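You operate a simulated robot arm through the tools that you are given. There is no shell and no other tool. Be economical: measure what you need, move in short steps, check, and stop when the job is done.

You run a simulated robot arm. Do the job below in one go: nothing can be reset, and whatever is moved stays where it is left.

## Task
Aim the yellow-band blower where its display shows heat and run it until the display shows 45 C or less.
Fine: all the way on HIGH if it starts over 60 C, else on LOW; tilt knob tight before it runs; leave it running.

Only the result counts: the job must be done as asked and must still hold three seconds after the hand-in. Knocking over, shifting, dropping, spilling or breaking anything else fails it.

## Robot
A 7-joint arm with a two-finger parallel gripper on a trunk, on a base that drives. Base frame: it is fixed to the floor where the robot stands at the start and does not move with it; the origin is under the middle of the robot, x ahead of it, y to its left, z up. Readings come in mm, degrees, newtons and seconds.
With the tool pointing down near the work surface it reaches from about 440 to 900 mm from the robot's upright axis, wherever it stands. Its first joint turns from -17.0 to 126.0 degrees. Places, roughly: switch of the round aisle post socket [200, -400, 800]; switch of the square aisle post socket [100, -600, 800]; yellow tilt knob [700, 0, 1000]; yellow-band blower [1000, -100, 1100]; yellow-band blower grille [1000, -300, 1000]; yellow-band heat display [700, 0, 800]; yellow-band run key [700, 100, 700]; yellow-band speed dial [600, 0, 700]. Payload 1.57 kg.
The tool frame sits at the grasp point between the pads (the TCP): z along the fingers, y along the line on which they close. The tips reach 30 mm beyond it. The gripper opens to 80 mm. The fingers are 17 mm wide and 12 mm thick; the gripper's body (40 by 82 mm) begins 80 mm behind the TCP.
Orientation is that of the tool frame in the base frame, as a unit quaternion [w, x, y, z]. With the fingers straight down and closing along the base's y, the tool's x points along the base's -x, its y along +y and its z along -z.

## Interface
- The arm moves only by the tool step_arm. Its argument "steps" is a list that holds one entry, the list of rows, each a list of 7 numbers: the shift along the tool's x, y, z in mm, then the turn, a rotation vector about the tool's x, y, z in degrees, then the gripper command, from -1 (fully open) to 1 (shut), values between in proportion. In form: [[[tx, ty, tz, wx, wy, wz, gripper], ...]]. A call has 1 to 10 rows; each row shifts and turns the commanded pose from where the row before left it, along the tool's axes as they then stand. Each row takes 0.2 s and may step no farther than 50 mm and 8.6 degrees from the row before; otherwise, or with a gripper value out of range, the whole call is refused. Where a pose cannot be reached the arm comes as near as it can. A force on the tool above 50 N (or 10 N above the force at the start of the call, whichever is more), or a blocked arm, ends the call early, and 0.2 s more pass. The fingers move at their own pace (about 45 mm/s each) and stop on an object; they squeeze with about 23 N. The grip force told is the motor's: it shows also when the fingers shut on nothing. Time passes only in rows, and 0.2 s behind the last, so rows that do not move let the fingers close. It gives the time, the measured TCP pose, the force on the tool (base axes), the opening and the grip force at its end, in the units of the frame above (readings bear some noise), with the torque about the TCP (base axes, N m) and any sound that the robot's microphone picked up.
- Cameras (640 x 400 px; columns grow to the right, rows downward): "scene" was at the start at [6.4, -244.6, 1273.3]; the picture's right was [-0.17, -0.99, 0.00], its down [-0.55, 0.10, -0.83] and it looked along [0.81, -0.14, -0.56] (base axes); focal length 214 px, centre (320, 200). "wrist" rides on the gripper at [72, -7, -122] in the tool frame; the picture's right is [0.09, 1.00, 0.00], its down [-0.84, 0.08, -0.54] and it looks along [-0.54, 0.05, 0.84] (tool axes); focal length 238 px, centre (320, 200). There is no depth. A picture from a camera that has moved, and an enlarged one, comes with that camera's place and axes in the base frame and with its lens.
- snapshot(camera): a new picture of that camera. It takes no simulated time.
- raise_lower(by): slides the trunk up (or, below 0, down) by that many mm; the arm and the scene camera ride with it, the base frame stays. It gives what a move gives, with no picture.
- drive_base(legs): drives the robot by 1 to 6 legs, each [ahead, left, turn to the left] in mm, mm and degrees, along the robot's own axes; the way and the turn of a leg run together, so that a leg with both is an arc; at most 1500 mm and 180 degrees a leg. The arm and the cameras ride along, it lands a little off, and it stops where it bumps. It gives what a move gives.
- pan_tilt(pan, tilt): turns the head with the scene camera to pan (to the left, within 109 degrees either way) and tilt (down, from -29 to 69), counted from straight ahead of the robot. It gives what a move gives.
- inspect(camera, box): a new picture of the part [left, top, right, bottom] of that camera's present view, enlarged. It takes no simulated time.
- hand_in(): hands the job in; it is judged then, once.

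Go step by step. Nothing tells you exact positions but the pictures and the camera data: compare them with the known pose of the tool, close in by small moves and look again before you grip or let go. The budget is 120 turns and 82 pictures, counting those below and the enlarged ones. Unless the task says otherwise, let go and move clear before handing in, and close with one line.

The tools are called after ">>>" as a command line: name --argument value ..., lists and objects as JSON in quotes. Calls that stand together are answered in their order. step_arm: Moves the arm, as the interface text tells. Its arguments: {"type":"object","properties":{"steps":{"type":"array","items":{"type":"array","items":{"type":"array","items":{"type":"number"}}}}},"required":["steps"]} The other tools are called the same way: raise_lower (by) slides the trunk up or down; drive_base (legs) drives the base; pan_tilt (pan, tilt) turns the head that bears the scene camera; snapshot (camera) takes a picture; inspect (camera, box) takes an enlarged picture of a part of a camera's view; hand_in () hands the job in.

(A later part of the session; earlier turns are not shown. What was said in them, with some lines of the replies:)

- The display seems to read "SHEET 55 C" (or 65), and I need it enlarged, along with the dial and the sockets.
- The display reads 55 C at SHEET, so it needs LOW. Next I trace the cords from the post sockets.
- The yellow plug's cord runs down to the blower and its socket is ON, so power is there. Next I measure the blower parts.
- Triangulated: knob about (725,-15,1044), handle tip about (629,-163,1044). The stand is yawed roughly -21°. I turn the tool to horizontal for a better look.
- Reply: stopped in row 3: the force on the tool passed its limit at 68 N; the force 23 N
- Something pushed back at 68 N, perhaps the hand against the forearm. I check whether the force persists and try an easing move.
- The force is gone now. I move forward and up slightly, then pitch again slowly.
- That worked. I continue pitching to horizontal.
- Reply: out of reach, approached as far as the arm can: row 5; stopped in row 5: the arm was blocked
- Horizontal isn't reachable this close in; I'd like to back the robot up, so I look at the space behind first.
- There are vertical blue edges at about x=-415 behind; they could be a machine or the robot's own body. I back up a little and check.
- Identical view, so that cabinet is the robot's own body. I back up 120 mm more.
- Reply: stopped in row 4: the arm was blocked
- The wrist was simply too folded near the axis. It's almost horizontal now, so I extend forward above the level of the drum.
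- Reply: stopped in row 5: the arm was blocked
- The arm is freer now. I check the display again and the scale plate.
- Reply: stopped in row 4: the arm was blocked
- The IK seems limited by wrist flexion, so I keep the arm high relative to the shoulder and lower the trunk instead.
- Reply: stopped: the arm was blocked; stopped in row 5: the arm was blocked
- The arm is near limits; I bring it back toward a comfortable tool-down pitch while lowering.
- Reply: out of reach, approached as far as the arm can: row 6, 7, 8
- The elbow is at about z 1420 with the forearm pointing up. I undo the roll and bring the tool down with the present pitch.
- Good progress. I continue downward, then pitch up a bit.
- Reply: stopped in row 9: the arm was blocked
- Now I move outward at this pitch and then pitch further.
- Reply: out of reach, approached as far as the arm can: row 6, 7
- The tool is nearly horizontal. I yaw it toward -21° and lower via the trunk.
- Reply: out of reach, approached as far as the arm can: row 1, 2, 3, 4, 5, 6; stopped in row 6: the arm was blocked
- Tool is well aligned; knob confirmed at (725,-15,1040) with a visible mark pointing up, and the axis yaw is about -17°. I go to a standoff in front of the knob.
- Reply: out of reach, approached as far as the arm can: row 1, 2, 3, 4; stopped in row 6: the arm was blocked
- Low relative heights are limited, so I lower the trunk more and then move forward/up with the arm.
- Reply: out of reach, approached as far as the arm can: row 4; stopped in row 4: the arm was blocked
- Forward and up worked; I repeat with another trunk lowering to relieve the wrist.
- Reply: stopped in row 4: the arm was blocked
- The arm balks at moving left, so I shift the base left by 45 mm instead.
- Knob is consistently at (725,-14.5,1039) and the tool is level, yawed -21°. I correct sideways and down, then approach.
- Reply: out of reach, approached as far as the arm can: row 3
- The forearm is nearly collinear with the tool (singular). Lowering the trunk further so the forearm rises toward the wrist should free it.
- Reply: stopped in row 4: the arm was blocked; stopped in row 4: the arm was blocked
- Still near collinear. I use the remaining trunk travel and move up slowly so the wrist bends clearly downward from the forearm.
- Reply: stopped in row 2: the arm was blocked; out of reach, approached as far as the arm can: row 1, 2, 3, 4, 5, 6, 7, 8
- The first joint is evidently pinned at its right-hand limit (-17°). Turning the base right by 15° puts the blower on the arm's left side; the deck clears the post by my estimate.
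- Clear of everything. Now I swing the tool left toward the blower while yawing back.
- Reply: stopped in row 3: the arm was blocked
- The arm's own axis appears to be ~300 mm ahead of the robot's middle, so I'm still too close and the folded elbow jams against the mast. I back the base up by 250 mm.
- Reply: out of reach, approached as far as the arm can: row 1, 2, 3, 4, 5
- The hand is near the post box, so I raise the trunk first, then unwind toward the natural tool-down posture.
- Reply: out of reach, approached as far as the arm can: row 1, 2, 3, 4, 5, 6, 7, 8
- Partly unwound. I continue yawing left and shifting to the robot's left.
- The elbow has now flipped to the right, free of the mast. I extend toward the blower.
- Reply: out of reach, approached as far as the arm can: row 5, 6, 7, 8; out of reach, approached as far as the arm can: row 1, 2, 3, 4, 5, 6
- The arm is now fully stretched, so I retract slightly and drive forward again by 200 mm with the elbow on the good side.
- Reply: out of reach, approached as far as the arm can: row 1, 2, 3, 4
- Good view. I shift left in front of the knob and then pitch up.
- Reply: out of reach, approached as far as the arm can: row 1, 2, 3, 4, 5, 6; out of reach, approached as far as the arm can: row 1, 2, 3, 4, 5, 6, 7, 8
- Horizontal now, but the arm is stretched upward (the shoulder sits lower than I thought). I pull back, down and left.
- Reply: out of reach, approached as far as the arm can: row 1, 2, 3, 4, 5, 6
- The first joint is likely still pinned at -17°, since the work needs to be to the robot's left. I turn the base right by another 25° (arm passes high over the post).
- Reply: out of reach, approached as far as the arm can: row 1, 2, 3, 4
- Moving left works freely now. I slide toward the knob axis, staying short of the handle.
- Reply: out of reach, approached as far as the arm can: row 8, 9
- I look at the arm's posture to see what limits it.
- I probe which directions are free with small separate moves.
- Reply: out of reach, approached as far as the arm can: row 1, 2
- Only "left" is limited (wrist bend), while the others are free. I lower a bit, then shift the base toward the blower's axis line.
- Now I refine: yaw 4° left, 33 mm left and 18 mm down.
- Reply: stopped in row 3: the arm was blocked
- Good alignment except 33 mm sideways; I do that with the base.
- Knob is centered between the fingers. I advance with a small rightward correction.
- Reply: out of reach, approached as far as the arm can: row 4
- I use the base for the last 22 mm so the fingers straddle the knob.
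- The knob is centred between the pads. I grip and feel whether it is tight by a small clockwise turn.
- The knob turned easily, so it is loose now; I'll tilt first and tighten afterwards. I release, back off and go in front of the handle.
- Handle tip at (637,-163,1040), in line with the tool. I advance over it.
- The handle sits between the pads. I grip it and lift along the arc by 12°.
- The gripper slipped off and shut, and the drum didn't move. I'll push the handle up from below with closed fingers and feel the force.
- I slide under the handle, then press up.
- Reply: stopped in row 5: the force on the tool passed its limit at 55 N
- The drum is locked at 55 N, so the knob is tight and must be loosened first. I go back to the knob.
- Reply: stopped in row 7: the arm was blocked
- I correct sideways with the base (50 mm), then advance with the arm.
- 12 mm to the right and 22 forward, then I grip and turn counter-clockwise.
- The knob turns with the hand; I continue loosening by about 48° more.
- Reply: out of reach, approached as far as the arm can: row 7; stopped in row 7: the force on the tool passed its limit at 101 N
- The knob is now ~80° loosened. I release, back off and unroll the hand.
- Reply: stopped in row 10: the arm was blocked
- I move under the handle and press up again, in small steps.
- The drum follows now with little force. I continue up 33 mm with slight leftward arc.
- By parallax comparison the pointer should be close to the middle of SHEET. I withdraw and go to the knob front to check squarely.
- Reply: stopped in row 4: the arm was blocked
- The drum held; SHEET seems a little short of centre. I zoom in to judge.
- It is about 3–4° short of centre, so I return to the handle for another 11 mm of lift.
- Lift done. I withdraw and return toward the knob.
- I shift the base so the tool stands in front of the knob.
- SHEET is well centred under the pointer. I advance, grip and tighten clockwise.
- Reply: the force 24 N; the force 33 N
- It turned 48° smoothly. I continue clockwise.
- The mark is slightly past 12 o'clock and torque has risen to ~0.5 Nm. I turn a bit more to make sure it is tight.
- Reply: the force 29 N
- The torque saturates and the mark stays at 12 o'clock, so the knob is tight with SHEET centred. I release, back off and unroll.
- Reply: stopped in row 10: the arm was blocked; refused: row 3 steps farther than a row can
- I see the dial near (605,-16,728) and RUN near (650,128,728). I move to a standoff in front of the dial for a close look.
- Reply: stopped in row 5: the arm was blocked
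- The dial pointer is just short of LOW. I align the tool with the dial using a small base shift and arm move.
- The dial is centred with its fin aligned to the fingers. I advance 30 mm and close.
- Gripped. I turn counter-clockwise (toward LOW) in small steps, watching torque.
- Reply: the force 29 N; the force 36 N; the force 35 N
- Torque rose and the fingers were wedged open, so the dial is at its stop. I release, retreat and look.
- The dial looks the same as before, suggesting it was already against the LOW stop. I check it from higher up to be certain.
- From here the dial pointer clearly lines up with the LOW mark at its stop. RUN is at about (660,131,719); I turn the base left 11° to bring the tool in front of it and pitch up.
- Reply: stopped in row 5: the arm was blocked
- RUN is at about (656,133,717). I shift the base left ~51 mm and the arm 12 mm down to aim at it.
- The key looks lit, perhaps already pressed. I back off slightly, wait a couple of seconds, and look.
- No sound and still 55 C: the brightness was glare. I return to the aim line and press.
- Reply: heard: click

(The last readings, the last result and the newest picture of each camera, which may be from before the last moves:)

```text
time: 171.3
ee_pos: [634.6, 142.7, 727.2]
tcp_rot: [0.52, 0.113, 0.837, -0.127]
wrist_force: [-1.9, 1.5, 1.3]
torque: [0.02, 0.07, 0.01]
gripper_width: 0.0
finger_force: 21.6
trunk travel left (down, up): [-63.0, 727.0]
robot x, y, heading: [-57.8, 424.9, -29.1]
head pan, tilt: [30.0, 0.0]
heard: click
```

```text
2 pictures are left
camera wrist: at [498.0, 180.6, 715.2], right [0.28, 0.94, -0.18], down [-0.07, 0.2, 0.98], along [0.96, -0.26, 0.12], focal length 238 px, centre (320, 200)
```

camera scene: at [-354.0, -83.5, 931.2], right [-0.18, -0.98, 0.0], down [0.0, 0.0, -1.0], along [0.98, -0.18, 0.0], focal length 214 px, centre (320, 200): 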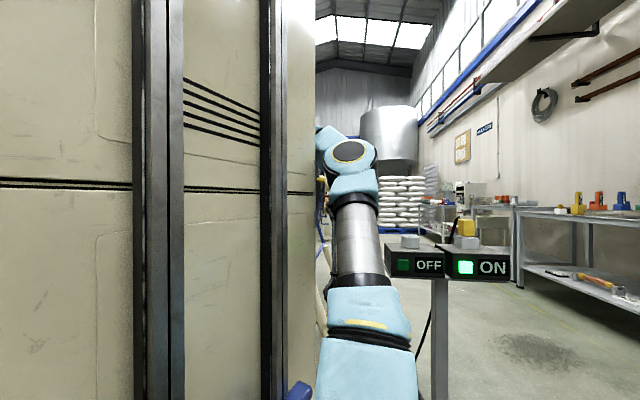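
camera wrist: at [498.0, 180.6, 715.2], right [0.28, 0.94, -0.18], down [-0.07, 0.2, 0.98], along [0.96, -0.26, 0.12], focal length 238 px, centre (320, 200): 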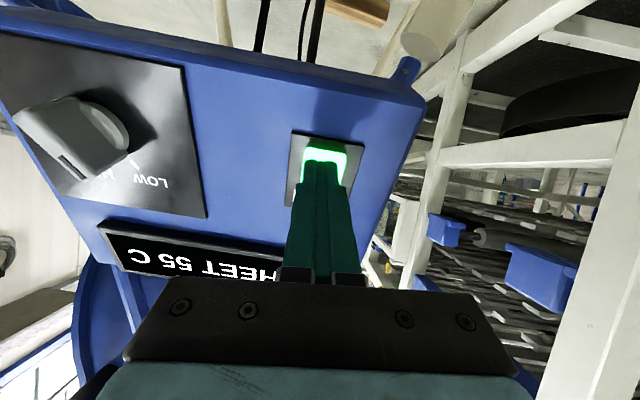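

A click, and the key glows green: it's running. I back straight off and wait.

>>> step_arm --steps '[[[0, 0, -15, 0, 0, 0, 1], [0, 0, -20, 0, 0, 0, 1], [0, 0, -20, 0, 0, 0, 1], [0, 0, -20, 0, 0, 0, 1], [0, 0, 0, 0, 0, 0, 1], [0, 0, 0, 0, 0, 0, 1], [0, 0, 0, 0, 0, 0, 1], [0, 0, 0, 0, 0, 0, 1], [0, 0, 0, 0, 0, 0, 1], [0, 0, 0, 0, 0, 0, 1]]]'

>>> step_arm --steps '[[[0, 0, 0, 0, 0, 0, 1], [0, 0, 0, 0, 0, 0, 1], [0, 0, 0, 0, 0, 0, 1], [0, 0, 0, 0, 0, 0, 1], [0, 0, 0, 0, 0, 0, 1], [0, 0, 0, 0, 0, 0, 1], [0, 0, 0, 0, 0, 0, 1], [0, 0, 0, 0, 0, 0, 1], [0, 0, 0, 0, 0, 0, 1], [0, 0, 0, 0, 0, 0, 1]]]'

>>> step_arm --steps '[[[0, 0, 0, 0, 0, 0, 1], [0, 0, 0, 0, 0, 0, 1], [0, 0, 0, 0, 0, 0, 1], [0, 0, 0, 0, 0, 0, 1], [0, 0, 0, 0, 0, 0, 1], [0, 0, 0, 0, 0, 0, 1], [0, 0, 0, 0, 0, 0, 1], [0, 0, 0, 0, 0, 0, 1], [0, 0, 0, 0, 0, 0, 1], [0, 0, 0, 0, 0, 0, 1]]]'

>>> step_arm --steps '[[[0, 0, 0, 0, 0, 0, 1], [0, 0, 0, 0, 0, 0, 1], [0, 0, 0, 0, 0, 0, 1], [0, 0, 0, 0, 0, 0, 1], [0, 0, 0, 0, 0, 0, 1], [0, 0, 0, 0, 0, 0, 1], [0, 0, 0, 0, 0, 0, 1], [0, 0, 0, 0, 0, 0, 1], [0, 0, 0, 0, 0, 0, 1], [0, 0, 0, 0, 0, 0, 1]]]'

>>> snapshot --camera "wrist"

```text
time: 173.6
ee_pos: [571.9, 147.3, 748.7]
tcp_rot: [0.512, 0.126, 0.84, -0.129]
wrist_force: [0.4, -0.1, 0.0]
torque: [-0.01, -0.01, 0.03]
gripper_width: 0.0
finger_force: 20.8
trunk travel left (down, up): [-63.0, 727.0]
robot x, y, heading: [-59.1, 418.5, -28.8]
head pan, tilt: [30.0, 0.0]
```

```text
time: 175.8
ee_pos: [572.3, 146.4, 751.3]
tcp_rot: [0.514, 0.125, 0.839, -0.128]
wrist_force: [-0.2, 0.2, 0.4]
torque: [-0.02, -0.02, 0.0]
gripper_width: 0.0
finger_force: 21.4
trunk travel left (down, up): [-63.0, 727.0]
robot x, y, heading: [-58.5, 424.9, -28.9]
head pan, tilt: [30.0, 0.0]
```

```text
time: 177.9
ee_pos: [571.9, 146.8, 753.9]
tcp_rot: [0.515, 0.127, 0.838, -0.129]
wrist_force: [0.0, 0.1, -0.2]
torque: [0.0, 0.0, 0.03]
gripper_width: 0.1
finger_force: 21.3
trunk travel left (down, up): [-63.0, 727.0]
robot x, y, heading: [-58.2, 427.6, -29.2]
head pan, tilt: [30.0, 0.0]
```

```text
time: 180.2
ee_pos: [571.7, 146.6, 755.7]
tcp_rot: [0.515, 0.125, 0.838, -0.129]
wrist_force: [-0.4, -0.2, 0.1]
torque: [0.01, 0.01, -0.01]
gripper_width: 0.3
finger_force: 21.4
trunk travel left (down, up): [-63.0, 727.0]
robot x, y, heading: [-58.6, 421.6, -28.7]
head pan, tilt: [30.0, 0.0]
```

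```text
1 pictures are left
camera wrist: at [436.4, 189.3, 743.7], right [0.3, 0.94, -0.17], down [-0.06, 0.2, 0.98], along [0.95, -0.29, 0.11], focal length 238 px, centre (320, 200)
```

wrist: 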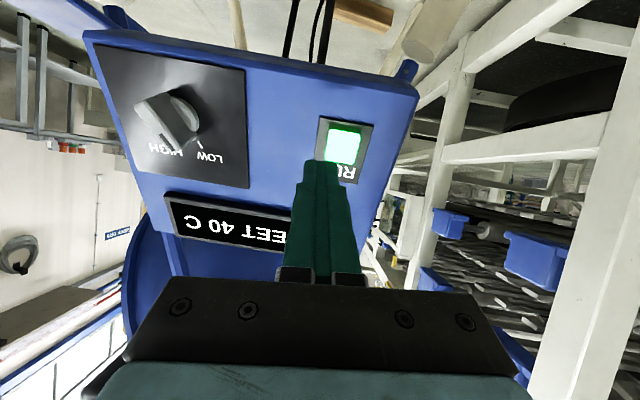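

The display now shows SHEET 40 C, the RUN key is lit and the dial is on LOW. The hand is clear, so I hand in.

>>> hand_in

```text
The job is handed in.
```

The yellow-band blower is aimed at SHEET with its tilt knob tight. It started at 55 C, so I ran it on LOW, and it was still running with the display at 40 C when I handed in.
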